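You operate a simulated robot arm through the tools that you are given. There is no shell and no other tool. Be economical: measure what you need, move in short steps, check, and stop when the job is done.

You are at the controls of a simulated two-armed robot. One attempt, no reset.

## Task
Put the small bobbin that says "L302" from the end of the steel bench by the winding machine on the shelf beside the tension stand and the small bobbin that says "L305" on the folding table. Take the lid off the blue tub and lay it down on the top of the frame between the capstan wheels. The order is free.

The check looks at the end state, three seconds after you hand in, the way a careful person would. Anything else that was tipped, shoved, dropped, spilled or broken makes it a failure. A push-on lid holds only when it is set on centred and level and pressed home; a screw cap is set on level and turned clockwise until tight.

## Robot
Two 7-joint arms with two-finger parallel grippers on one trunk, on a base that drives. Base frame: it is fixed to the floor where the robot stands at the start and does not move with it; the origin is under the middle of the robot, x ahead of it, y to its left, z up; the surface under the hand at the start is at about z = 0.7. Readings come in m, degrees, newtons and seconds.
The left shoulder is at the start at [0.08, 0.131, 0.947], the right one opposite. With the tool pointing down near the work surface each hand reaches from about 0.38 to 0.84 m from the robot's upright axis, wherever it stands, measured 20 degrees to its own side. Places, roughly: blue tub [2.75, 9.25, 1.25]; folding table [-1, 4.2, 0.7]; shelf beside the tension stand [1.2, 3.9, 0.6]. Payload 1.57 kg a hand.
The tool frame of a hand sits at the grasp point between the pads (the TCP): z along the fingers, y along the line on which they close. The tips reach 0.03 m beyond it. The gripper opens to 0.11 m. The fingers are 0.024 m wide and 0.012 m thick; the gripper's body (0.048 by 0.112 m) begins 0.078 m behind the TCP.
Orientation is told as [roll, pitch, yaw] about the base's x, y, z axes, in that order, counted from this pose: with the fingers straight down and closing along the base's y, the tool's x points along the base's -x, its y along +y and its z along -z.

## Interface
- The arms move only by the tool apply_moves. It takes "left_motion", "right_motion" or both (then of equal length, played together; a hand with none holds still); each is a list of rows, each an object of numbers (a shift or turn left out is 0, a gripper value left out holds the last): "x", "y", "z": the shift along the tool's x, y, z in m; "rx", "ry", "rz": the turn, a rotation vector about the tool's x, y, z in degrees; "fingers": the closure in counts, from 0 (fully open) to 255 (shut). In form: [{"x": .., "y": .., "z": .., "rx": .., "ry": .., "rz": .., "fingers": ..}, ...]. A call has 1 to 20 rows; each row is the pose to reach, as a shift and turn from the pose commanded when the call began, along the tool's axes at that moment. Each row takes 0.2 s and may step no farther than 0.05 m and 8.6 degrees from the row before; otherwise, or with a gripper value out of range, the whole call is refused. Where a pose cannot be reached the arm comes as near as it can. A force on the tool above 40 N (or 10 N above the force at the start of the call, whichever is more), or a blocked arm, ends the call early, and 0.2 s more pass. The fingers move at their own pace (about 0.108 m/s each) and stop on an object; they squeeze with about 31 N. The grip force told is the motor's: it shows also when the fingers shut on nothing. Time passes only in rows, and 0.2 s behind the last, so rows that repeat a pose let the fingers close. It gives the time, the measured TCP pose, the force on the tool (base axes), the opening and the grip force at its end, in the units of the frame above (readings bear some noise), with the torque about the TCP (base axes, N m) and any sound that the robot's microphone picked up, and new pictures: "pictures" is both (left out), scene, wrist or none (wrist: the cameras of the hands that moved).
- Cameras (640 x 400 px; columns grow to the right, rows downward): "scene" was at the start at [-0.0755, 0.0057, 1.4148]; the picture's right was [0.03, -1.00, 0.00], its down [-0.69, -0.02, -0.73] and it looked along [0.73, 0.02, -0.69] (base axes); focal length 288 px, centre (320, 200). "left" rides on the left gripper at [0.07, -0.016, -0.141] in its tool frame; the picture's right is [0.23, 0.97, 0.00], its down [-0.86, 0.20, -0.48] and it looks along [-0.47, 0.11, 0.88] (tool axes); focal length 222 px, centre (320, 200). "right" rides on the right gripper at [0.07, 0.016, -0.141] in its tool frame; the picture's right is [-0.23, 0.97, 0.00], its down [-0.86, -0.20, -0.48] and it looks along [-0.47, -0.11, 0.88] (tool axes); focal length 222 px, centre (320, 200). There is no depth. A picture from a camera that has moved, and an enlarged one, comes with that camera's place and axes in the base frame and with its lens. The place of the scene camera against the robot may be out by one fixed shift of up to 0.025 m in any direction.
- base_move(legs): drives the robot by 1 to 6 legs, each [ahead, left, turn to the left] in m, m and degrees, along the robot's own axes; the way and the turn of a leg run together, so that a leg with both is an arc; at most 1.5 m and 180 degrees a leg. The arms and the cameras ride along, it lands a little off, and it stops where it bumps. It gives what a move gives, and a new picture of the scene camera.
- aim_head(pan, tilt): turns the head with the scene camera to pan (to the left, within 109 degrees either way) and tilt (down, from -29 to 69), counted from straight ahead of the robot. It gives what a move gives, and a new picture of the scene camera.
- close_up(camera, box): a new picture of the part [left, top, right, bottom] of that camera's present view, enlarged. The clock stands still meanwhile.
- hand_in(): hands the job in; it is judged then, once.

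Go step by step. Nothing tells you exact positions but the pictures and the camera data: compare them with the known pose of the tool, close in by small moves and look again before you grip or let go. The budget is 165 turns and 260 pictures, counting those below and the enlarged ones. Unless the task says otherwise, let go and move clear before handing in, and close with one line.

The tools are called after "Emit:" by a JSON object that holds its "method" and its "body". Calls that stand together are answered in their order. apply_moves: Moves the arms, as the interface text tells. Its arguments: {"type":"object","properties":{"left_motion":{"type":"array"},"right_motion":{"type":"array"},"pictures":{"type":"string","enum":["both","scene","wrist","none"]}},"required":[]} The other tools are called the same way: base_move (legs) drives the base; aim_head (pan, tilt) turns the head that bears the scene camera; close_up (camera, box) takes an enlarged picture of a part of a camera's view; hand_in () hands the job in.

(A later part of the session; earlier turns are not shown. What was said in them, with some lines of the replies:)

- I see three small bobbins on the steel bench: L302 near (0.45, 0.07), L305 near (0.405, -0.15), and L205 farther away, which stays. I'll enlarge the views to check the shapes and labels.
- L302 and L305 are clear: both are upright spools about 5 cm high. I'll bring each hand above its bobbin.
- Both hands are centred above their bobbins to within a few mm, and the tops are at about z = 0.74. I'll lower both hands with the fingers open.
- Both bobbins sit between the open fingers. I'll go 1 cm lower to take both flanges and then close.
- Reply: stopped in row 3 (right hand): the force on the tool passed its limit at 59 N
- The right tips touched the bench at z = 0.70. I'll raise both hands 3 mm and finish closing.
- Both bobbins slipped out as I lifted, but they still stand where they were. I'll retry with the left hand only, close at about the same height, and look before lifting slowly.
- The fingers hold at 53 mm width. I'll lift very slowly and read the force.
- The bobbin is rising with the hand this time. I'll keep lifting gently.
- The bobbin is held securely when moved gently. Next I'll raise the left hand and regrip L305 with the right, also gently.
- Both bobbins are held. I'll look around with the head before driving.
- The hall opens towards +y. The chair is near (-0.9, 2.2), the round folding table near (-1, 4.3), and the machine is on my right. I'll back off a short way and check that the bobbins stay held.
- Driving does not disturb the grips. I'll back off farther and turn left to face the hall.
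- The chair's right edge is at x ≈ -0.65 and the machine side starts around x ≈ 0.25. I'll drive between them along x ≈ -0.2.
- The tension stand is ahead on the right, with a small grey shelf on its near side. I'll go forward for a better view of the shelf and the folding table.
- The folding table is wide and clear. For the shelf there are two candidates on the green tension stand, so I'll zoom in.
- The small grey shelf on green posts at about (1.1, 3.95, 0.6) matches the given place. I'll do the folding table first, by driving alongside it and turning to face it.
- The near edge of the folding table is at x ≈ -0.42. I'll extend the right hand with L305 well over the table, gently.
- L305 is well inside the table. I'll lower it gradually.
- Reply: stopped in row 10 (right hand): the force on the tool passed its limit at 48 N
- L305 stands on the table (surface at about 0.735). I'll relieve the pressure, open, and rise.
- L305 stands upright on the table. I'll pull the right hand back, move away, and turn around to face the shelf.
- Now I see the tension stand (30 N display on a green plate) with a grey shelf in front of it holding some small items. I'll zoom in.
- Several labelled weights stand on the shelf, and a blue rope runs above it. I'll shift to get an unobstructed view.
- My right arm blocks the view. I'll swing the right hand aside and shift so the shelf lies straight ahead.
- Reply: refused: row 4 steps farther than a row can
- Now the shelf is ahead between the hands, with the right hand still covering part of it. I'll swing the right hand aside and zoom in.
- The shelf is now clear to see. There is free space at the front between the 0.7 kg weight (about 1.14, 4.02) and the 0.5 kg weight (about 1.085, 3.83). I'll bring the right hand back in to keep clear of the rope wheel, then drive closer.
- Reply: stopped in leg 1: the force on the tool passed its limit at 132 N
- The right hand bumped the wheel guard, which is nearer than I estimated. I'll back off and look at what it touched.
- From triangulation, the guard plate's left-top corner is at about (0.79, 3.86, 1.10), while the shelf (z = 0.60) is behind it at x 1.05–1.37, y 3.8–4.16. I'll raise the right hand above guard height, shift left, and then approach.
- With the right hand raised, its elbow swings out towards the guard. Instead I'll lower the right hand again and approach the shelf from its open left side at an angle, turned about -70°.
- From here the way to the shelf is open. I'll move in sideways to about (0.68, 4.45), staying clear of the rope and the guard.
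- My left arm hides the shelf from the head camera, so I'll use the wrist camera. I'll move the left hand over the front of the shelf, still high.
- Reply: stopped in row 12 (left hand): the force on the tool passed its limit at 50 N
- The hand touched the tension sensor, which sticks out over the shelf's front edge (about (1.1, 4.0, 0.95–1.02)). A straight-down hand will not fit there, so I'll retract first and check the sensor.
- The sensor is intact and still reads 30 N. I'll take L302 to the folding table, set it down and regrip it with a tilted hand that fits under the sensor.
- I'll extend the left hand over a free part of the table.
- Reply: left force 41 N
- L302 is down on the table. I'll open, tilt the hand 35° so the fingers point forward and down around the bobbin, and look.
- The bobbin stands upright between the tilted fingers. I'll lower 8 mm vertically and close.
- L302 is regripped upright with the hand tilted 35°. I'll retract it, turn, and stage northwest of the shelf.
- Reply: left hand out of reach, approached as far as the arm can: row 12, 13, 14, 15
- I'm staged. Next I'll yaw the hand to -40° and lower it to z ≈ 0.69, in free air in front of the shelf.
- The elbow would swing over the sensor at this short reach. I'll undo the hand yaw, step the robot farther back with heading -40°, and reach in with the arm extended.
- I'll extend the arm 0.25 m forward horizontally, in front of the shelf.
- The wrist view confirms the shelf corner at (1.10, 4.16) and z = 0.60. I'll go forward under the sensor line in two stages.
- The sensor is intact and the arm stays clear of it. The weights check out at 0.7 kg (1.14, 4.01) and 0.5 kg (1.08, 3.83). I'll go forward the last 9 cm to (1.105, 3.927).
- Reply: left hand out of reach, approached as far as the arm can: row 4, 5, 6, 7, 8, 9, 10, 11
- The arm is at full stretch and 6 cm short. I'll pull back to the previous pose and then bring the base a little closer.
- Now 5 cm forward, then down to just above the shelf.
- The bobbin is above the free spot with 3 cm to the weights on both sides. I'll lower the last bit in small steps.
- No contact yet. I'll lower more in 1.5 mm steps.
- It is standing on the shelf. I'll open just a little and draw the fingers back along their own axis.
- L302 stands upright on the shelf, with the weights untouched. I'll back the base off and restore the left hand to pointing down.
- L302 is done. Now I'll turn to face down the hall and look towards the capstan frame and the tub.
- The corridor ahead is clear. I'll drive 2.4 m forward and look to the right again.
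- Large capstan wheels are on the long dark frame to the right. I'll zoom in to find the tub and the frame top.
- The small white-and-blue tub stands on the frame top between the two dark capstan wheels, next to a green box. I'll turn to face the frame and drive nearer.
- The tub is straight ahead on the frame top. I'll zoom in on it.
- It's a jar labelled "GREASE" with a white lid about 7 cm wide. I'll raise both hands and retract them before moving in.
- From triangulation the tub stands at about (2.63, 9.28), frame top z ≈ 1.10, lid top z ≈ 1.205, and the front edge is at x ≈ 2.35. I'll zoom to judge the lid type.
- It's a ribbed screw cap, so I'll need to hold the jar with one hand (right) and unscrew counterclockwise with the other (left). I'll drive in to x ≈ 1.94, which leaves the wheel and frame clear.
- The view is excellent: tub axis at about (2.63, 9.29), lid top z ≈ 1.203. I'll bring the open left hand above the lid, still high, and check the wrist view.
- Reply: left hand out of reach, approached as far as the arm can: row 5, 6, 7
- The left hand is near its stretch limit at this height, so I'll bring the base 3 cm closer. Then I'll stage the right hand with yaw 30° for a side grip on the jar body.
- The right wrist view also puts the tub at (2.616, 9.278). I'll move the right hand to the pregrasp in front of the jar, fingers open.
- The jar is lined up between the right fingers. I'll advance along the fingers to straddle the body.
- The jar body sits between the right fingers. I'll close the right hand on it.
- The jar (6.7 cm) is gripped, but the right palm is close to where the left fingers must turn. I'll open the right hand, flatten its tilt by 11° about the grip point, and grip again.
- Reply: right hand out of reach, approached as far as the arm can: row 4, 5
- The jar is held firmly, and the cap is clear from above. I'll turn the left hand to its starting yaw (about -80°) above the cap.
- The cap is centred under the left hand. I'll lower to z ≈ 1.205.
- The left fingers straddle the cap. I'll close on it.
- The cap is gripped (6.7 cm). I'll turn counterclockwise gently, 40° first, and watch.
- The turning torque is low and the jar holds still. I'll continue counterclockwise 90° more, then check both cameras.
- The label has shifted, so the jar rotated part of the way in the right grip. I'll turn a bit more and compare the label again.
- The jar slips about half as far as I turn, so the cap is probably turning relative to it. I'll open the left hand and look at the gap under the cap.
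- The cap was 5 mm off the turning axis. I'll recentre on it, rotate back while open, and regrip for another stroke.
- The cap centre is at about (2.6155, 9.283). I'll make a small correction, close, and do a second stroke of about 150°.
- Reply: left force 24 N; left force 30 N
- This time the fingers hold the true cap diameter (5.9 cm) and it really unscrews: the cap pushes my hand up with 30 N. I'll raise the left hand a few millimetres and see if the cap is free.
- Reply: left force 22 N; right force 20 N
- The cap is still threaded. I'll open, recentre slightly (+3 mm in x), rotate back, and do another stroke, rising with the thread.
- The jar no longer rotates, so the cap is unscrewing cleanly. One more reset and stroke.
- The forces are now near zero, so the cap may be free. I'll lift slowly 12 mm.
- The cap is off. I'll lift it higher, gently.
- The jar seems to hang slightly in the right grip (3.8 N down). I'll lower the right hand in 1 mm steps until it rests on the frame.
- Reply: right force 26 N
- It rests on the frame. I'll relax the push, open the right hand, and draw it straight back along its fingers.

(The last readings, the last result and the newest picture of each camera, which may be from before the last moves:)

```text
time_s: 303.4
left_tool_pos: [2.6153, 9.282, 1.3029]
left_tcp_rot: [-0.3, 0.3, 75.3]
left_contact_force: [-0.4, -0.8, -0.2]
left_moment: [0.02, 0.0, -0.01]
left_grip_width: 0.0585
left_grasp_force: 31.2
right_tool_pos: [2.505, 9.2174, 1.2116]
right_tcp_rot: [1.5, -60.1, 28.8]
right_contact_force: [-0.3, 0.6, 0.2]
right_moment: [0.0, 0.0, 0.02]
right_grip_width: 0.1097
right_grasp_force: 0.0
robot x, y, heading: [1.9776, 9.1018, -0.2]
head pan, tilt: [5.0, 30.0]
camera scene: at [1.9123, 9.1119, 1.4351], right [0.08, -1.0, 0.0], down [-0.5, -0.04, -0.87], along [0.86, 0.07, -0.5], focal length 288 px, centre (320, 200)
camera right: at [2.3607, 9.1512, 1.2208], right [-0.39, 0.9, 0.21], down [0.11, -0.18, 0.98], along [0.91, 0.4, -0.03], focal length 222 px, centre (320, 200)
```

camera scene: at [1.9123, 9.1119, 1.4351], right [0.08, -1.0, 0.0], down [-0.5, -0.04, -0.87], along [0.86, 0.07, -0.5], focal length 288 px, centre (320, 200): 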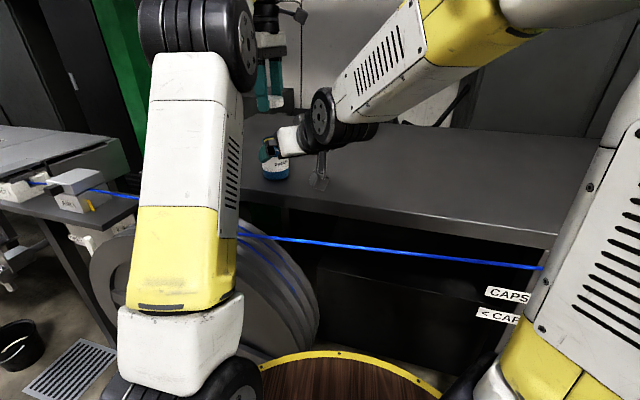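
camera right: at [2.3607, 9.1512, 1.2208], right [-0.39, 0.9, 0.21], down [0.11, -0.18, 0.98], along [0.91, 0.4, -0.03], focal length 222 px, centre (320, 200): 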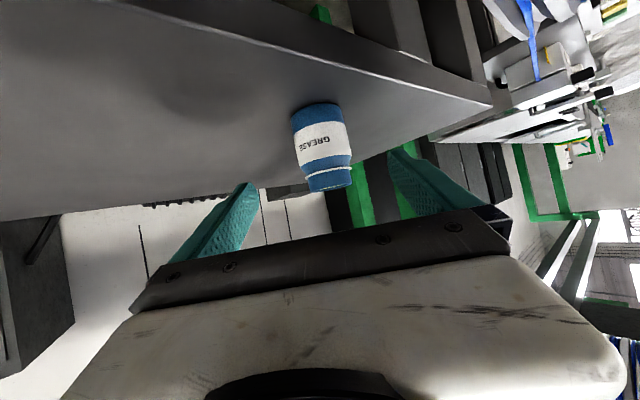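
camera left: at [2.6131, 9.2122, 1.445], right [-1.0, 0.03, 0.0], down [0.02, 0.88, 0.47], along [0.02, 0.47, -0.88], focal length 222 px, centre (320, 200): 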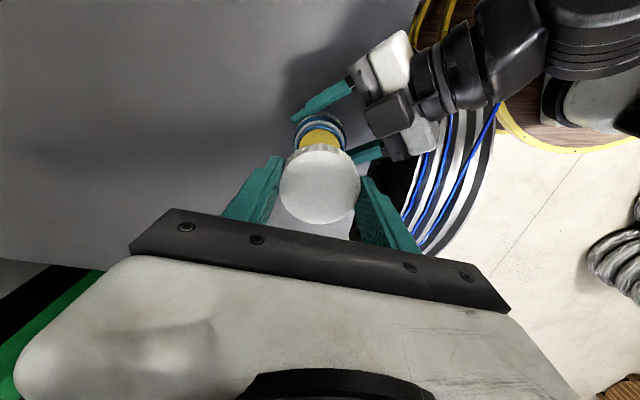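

The open jar stands upright. I'll withdraw the right hand up and away to the right.

Emit:
{"method": "apply_moves", "body": {"right_motion": [{"z": -0.038, "x": 0.002, "y": -0.019}, {"z": -0.075, "x": 0.004, "y": -0.039}, {"z": -0.112, "x": 0.006, "y": -0.058}, {"z": -0.15, "x": 0.009, "y": -0.078}, {"z": -0.187, "x": 0.011, "y": -0.097}, {"z": -0.225, "x": 0.013, "y": -0.117}, {"z": -0.225, "x": 0.013, "y": -0.15}, {"z": -0.225, "x": 0.013, "y": -0.19}, {"z": -0.225, "x": 0.013, "y": -0.19}]}}

```text
time_s: 305.4
left_tool_pos: [2.6136, 9.2826, 1.3055]
left_tcp_rot: [-0.3, 0.3, 75.5]
left_contact_force: [0.1, 0.0, -0.3]
left_moment: [0.0, 0.01, -0.03]
left_grip_width: 0.0588
left_grasp_force: 30.9
right_tool_pos: [2.5043, 9.2166, 1.2103]
right_tcp_rot: [1.4, -60.4, 29.1]
right_contact_force: [-0.4, -0.5, -0.3]
right_moment: [0.02, 0.01, 0.01]
right_grip_width: 0.1101
right_grasp_force: 0.2
right hand out of reach, approached as far as the arm can: row 1, 2, 3, 4, 5, 6, 7, 8, 9
robot x, y, heading: [1.9798, 9.1012, -0.2]
head pan, tilt: [5.0, 30.0]
camera scene: at [1.9119, 9.1124, 1.4351], right [0.08, -1.0, 0.0], down [-0.5, -0.04, -0.87], along [0.86, 0.07, -0.5], focal length 288 px, centre (320, 200)
camera right: at [2.3602, 9.1524, 1.2211], right [-0.39, 0.9, 0.21], down [0.11, -0.18, 0.98], along [0.91, 0.41, -0.03], focal length 222 px, centre (320, 200)
```

scene: 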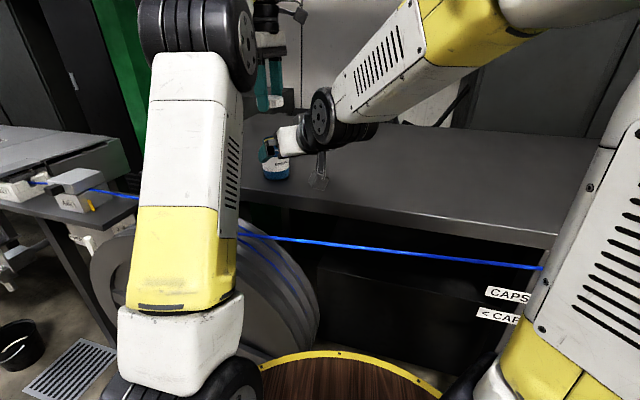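
right: 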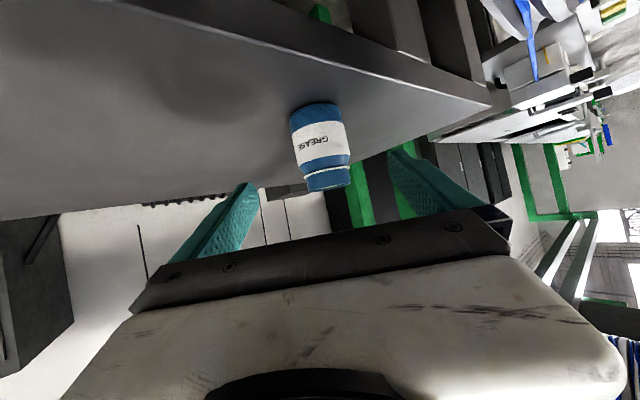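

That tilt limits the right arm. I'll first rotate the right hand back towards pointing down in place, then move it away.

Emit:
{"method": "apply_moves", "body": {"right_motion": [{"ry": 6}, {"ry": 12}, {"ry": 18}, {"ry": 25}, {"ry": 32}, {"ry": 40}, {"ry": 40}], "pictures": "scene"}}

```text
time_s: 307.0
left_tool_pos: [2.614, 9.2832, 1.3044]
left_tcp_rot: [-0.3, 0.3, 75.4]
left_contact_force: [-0.6, -0.1, -0.6]
left_moment: [0.01, 0.02, 0.02]
left_grip_width: 0.0587
left_grasp_force: 30.8
right_tool_pos: [2.4918, 9.2143, 1.201]
right_tcp_rot: [0.7, -20.3, 30.0]
right_contact_force: [-0.3, -0.2, -0.6]
right_moment: [-0.02, 0.06, 0.0]
right_grip_width: 0.1098
right_grasp_force: 0.1
robot x, y, heading: [1.983, 9.103, -0.1]
head pan, tilt: [5.0, 30.0]
camera scene: at [1.9119, 9.1124, 1.4351], right [0.08, -1.0, 0.0], down [-0.5, -0.04, -0.87], along [0.86, 0.07, -0.5], focal length 288 px, centre (320, 200)
```

scene: 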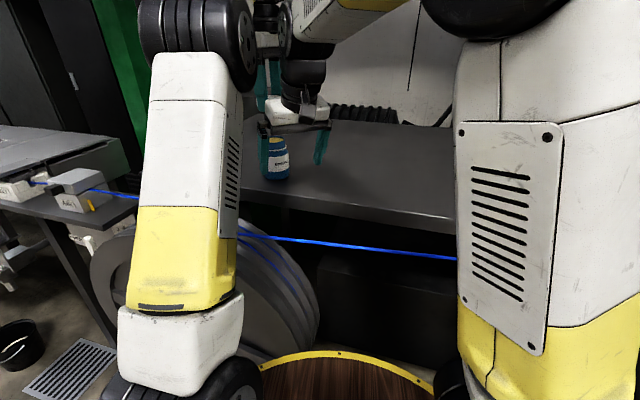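

Emit:
{"method": "apply_moves", "body": {"right_motion": [{"z": -0.02, "x": 0.024, "y": -0.026}, {"z": -0.04, "x": 0.048, "y": -0.052}, {"z": -0.06, "x": 0.072, "y": -0.078}, {"z": -0.08, "x": 0.096, "y": -0.104}, {"z": -0.1, "x": 0.12, "y": -0.13}, {"z": -0.12, "x": 0.145, "y": -0.157}, {"z": -0.14, "x": 0.17, "y": -0.184}, {"z": -0.157, "x": 0.194, "y": -0.21}, {"z": -0.157, "x": 0.194, "y": -0.21}], "pictures": "scene"}}

Emit:
{"method": "close_up", "body": {"camera": "scene", "box": [220, 70, 420, 220]}}

```text
time_s: 309.0
left_tool_pos: [2.6143, 9.2826, 1.3045]
left_tcp_rot: [-0.3, 0.2, 75.3]
left_contact_force: [0.2, 0.2, -1.2]
left_moment: [-0.03, 0.01, 0.01]
left_grip_width: 0.0589
left_grasp_force: 30.7
right_tool_pos: [2.3915, 8.9117, 1.2763]
right_tcp_rot: [0.7, -20.3, 30.0]
right_contact_force: [-1.0, -0.8, -0.3]
right_moment: [-0.01, 0.0, 0.0]
right_grip_width: 0.11
right_grasp_force: 0.0
robot x, y, heading: [1.9802, 9.099, -0.0]
head pan, tilt: [5.0, 30.0]
camera scene: at [1.9119, 9.1124, 1.4351], right [0.08, -1.0, 0.0], down [-0.5, -0.04, -0.87], along [0.86, 0.07, -0.5], focal length 288 px, centre (320, 200)
```

scene: 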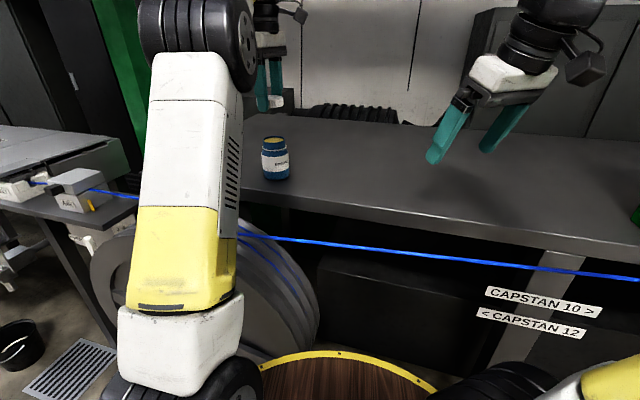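

```text
2.67 times, centred on (320, 145) of scene
camera zoom: at [1.9119, 9.1124, 1.4351], right [0.08, -1.0, 0.0], down [-0.5, -0.04, -0.87], along [0.86, 0.07, -0.5], focal length 768 px, centre (320, 347)
```

zoom: 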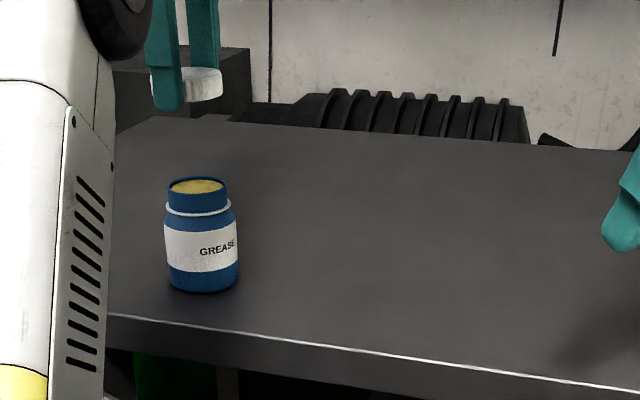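

The jar is upright and open, and the left hand holds the lid. I'll carry the lid 20 cm to the right of the jar, gently.

Emit:
{"method": "apply_moves", "body": {"left_motion": [{"x": 0.004, "y": -0.001}, {"x": 0.012, "y": -0.002}, {"x": 0.023, "y": -0.004}, {"x": 0.036, "y": -0.007}, {"x": 0.05, "y": -0.009}, {"x": 0.064, "y": -0.012}, {"x": 0.078, "y": -0.014}, {"x": 0.092, "y": -0.017}, {"x": 0.106, "y": -0.019}, {"x": 0.12, "y": -0.022}, {"x": 0.134, "y": -0.025}, {"x": 0.148, "y": -0.027}, {"x": 0.162, "y": -0.03}, {"x": 0.175, "y": -0.032}, {"x": 0.186, "y": -0.034}, {"x": 0.193, "y": -0.035}, {"x": 0.197, "y": -0.036}, {"x": 0.197, "y": -0.036}], "pictures": "none"}}

Emit:
{"method": "apply_moves", "body": {"left_motion": [{"z": 0.004}, {"z": 0.012}, {"z": 0.024}, {"z": 0.038}, {"z": 0.052}, {"z": 0.066}, {"z": 0.08}, {"z": 0.094}, {"z": 0.108}, {"z": 0.12}, {"z": 0.13}, {"z": 0.138}, {"z": 0.145}, {"z": 0.15}, {"z": 0.15}]}}

Emit:
{"method": "close_up", "body": {"camera": "scene", "box": [220, 70, 420, 220]}}

```text
time_s: 312.8
left_tool_pos: [2.5999, 9.0837, 1.306]
left_tcp_rot: [-0.4, 0.3, 75.3]
left_contact_force: [-0.1, -0.8, 0.9]
left_moment: [0.0, 0.05, -0.02]
left_grip_width: 0.059
left_grasp_force: 31.0
right_tool_pos: [2.3934, 8.9113, 1.2776]
right_tcp_rot: [0.7, -20.3, 30.0]
right_contact_force: [0.3, -0.4, -0.5]
right_moment: [-0.01, -0.01, 0.01]
right_grip_width: 0.1101
right_grasp_force: 0.0
robot x, y, heading: [1.9807, 9.1005, -0.1]
head pan, tilt: [5.0, 30.0]
```

```text
time_s: 316.0
left_tool_pos: [2.5987, 9.084, 1.1568]
left_tcp_rot: [-0.3, 0.2, 75.4]
left_contact_force: [0.2, -0.4, -0.2]
left_moment: [-0.01, -0.01, 0.03]
left_grip_width: 0.0588
left_grasp_force: 30.7
right_tool_pos: [2.3942, 8.9118, 1.2769]
right_tcp_rot: [0.7, -20.3, 30.0]
right_contact_force: [0.1, 0.4, 0.5]
right_moment: [-0.01, 0.01, -0.02]
right_grip_width: 0.1103
right_grasp_force: 0.0
robot x, y, heading: [1.9834, 9.103, -0.2]
head pan, tilt: [5.0, 30.0]
camera scene: at [1.9119, 9.1123, 1.4351], right [0.08, -1.0, 0.0], down [-0.5, -0.04, -0.87], along [0.86, 0.07, -0.5], focal length 288 px, centre (320, 200)
camera left: at [2.5983, 9.0128, 1.2976], right [-1.0, 0.03, 0.0], down [0.02, 0.88, 0.47], along [0.02, 0.47, -0.88], focal length 222 px, centre (320, 200)
```

scene: 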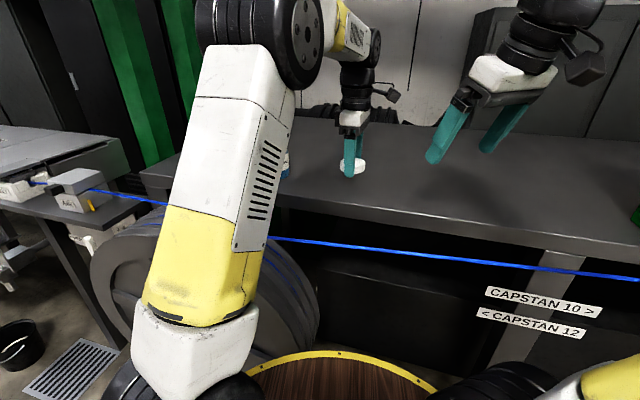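
left: 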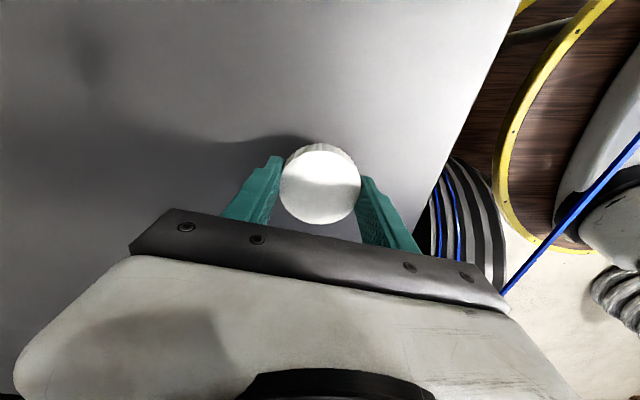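

```text
2.67 times, centred on (320, 145) of scene
camera zoom: at [1.9119, 9.1123, 1.4351], right [0.08, -1.0, 0.0], down [-0.5, -0.04, -0.87], along [0.86, 0.07, -0.5], focal length 768 px, centre (320, 347)
```

zoom: 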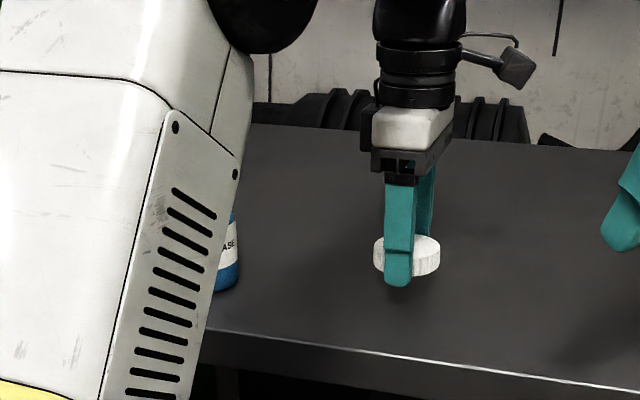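

The lid is just above the frame top. I'll lower it slowly to contact.

Emit:
{"method": "apply_moves", "body": {"left_motion": [{"z": 0.004}, {"z": 0.008}, {"z": 0.012}, {"z": 0.014}, {"z": 0.016}, {"z": 0.018}, {"z": 0.019}, {"z": 0.02}], "pictures": "none"}}

Emit:
{"method": "close_up", "body": {"camera": "scene", "box": [310, 120, 390, 190]}}

```text
time_s: 317.8
left_tool_pos: [2.6002, 9.083, 1.1358]
left_tcp_rot: [-0.4, 0.3, 75.4]
left_contact_force: [0.7, -0.6, -0.7]
left_moment: [-0.02, -0.03, 0.02]
left_grip_width: 0.0587
left_grasp_force: 30.8
right_tool_pos: [2.3926, 8.9112, 1.2773]
right_tcp_rot: [0.7, -20.3, 30.0]
right_contact_force: [0.2, -0.6, 0.8]
right_moment: [0.02, -0.03, -0.03]
right_grip_width: 0.1101
right_grasp_force: 0.1
robot x, y, heading: [1.9791, 9.1019, -0.3]
head pan, tilt: [5.0, 30.0]
```

```text
5.71 times, centred on (350, 155) of scene
camera zoom: at [1.9119, 9.1123, 1.4351], right [0.08, -1.0, 0.0], down [-0.5, -0.04, -0.87], along [0.86, 0.07, -0.5], focal length 1646 px, centre (149, 457)
```

zoom: 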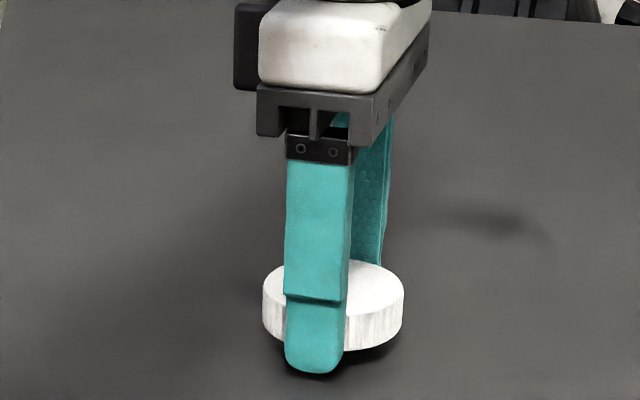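

Emit:
{"method": "apply_moves", "body": {"left_motion": [{"z": 0.001}, {"z": 0.002}, {"z": 0.003}, {"z": 0.004}, {"z": 0.005}, {"z": 0.006}, {"z": 0.007}, {"z": 0.008}], "pictures": "none"}}

Emit:
{"method": "close_up", "body": {"camera": "scene", "box": [310, 120, 390, 190]}}

```text
time_s: 319.6
left_tool_pos: [2.5997, 9.0816, 1.1295]
left_tcp_rot: [-0.6, 0.2, 75.4]
left_contact_force: [-5.0, -2.1, 34.2]
left_moment: [0.59, 1.25, 0.23]
left_grip_width: 0.0588
left_grasp_force: 31.0
right_tool_pos: [2.394, 8.9111, 1.2768]
right_tcp_rot: [0.5, -20.3, 30.0]
right_contact_force: [-0.6, 1.2, 0.0]
right_moment: [0.01, 0.0, 0.01]
right_grip_width: 0.1102
right_grasp_force: 0.0
robot x, y, heading: [1.9779, 9.1021, -0.3]
head pan, tilt: [5.0, 30.0]
```

```text
5.71 times, centred on (350, 155) of scene
camera zoom: at [1.9106, 9.1122, 1.4351], right [0.08, -1.0, 0.0], down [-0.5, -0.04, -0.87], along [0.86, 0.07, -0.5], focal length 1646 px, centre (149, 457)
```

zoom: 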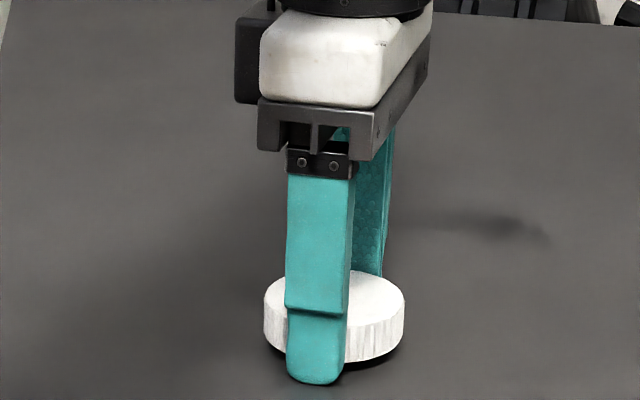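

The fingertips touch the frame and the lid is 1–2 mm above it. I'll ease off, open, and rise.

Emit:
{"method": "apply_moves", "body": {"left_motion": [{"z": -0.0025}, {"z": -0.0025, "fingers": 120}, {"z": -0.0025, "fingers": 60}, {"z": -0.0025, "fingers": 40}, {"z": -0.0025, "fingers": 40}, {"z": -0.02}, {"z": -0.05}, {"z": -0.09}, {"z": -0.13}, {"z": -0.17}, {"z": -0.17}]}}

Emit:
{"method": "close_up", "body": {"camera": "scene", "box": [220, 70, 420, 220]}}

```text
time_s: 322.0
left_tool_pos: [2.6006, 9.0851, 1.2969]
left_tcp_rot: [-0.4, 0.3, 75.4]
left_contact_force: [-0.3, 0.1, -1.5]
left_moment: [0.02, 0.0, -0.03]
left_grip_width: 0.0927
left_grasp_force: 0.1
right_tool_pos: [2.3934, 8.9117, 1.2769]
right_tcp_rot: [0.7, -20.2, 30.1]
right_contact_force: [0.4, -0.3, -0.2]
right_moment: [-0.02, 0.01, -0.04]
right_grip_width: 0.1099
right_grasp_force: 0.0
robot x, y, heading: [1.9798, 9.1032, -0.3]
head pan, tilt: [5.0, 30.0]
camera scene: at [1.9119, 9.1123, 1.4351], right [0.08, -1.0, 0.0], down [-0.5, -0.04, -0.87], along [0.86, 0.07, -0.5], focal length 288 px, centre (320, 200)
camera left: at [2.6001, 9.0145, 1.4384], right [-1.0, 0.03, 0.0], down [0.02, 0.88, 0.47], along [0.02, 0.47, -0.88], focal length 222 px, centre (320, 200)
```

scene: 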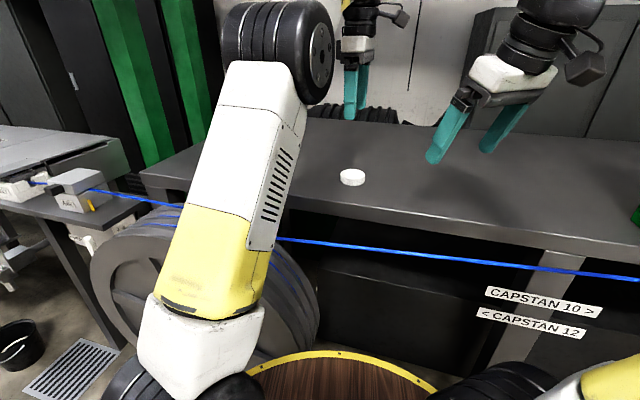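
left: 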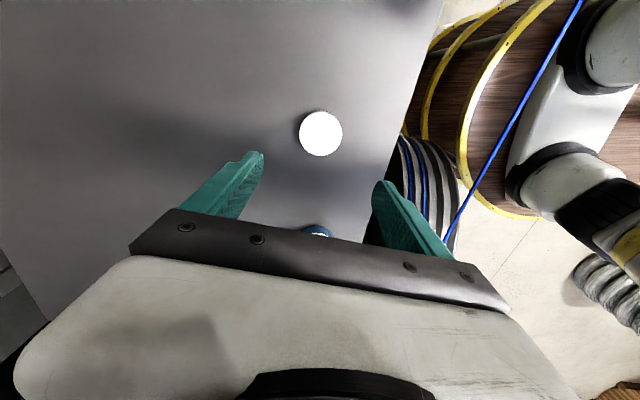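

```text
2.67 times, centred on (320, 145) of scene
camera zoom: at [1.9119, 9.1123, 1.4351], right [0.08, -1.0, 0.0], down [-0.5, -0.04, -0.87], along [0.86, 0.07, -0.5], focal length 768 px, centre (320, 347)
```

zoom: 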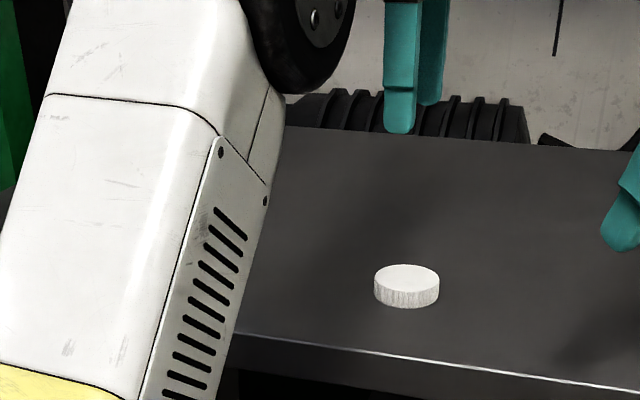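

The lid lies flat on the frame top. I'll back the robot away and take a last look.

Emit:
{"method": "base_move", "body": {"legs": [[-0.6, 0, 0]]}}

Emit:
{"method": "close_up", "body": {"camera": "scene", "box": [200, 80, 480, 260]}}

```text
time_s: 325.4
left_tool_pos: [1.9975, 9.0903, 1.2971]
left_tcp_rot: [-0.2, 0.3, 75.9]
left_contact_force: [0.2, -0.1, -0.7]
left_moment: [0.01, 0.0, -0.04]
left_grip_width: 0.0928
left_grasp_force: 0.1
right_tool_pos: [1.792, 8.9145, 1.2771]
right_tcp_rot: [0.7, -20.3, 30.6]
right_contact_force: [-1.0, 0.1, 0.1]
right_moment: [0.0, -0.03, -0.02]
right_grip_width: 0.1099
right_grasp_force: 0.1
robot x, y, heading: [1.3801, 9.0994, 0.5]
head pan, tilt: [5.0, 30.0]
camera scene: at [1.3089, 9.1105, 1.4351], right [0.09, -1.0, 0.0], down [-0.5, -0.05, -0.87], along [0.86, 0.08, -0.5], focal length 288 px, centre (320, 200)
```

scene: 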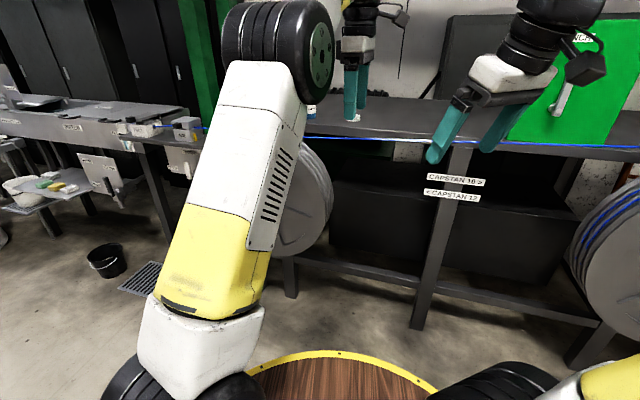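

```text
2.22 times, centred on (340, 170) of scene
camera zoom: at [1.3089, 9.1105, 1.4351], right [0.09, -1.0, 0.0], down [-0.5, -0.05, -0.87], along [0.86, 0.08, -0.5], focal length 640 px, centre (276, 267)
```

zoom: 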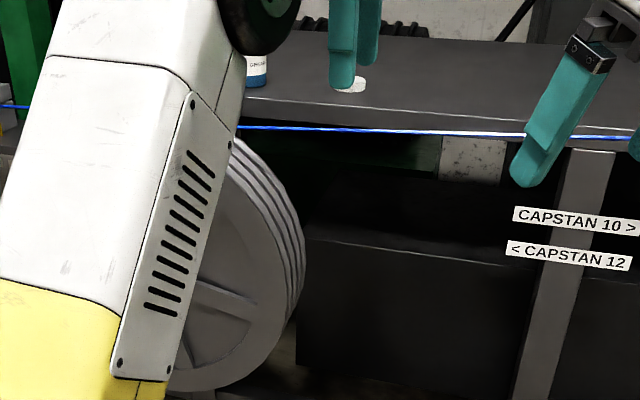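

The jar is upright and open, the lid lies on the frame top, both bobbins are placed, and the hands are clear. I'm handing in.

Emit:
{"method": "hand_in", "body": {}}

```text
The job is handed in.
```

The job is handed in. L302 stands on the shelf by the tension stand, L305 stands on the folding table, and the tub's lid lies on the frame top between the capstan wheels. On the way my hands bumped the rope-wheel guard (132 N) and the tension sensor (50 N). The sensor looked unchanged and still read 30 N; I saw no damage to the guard but did not check it closely.
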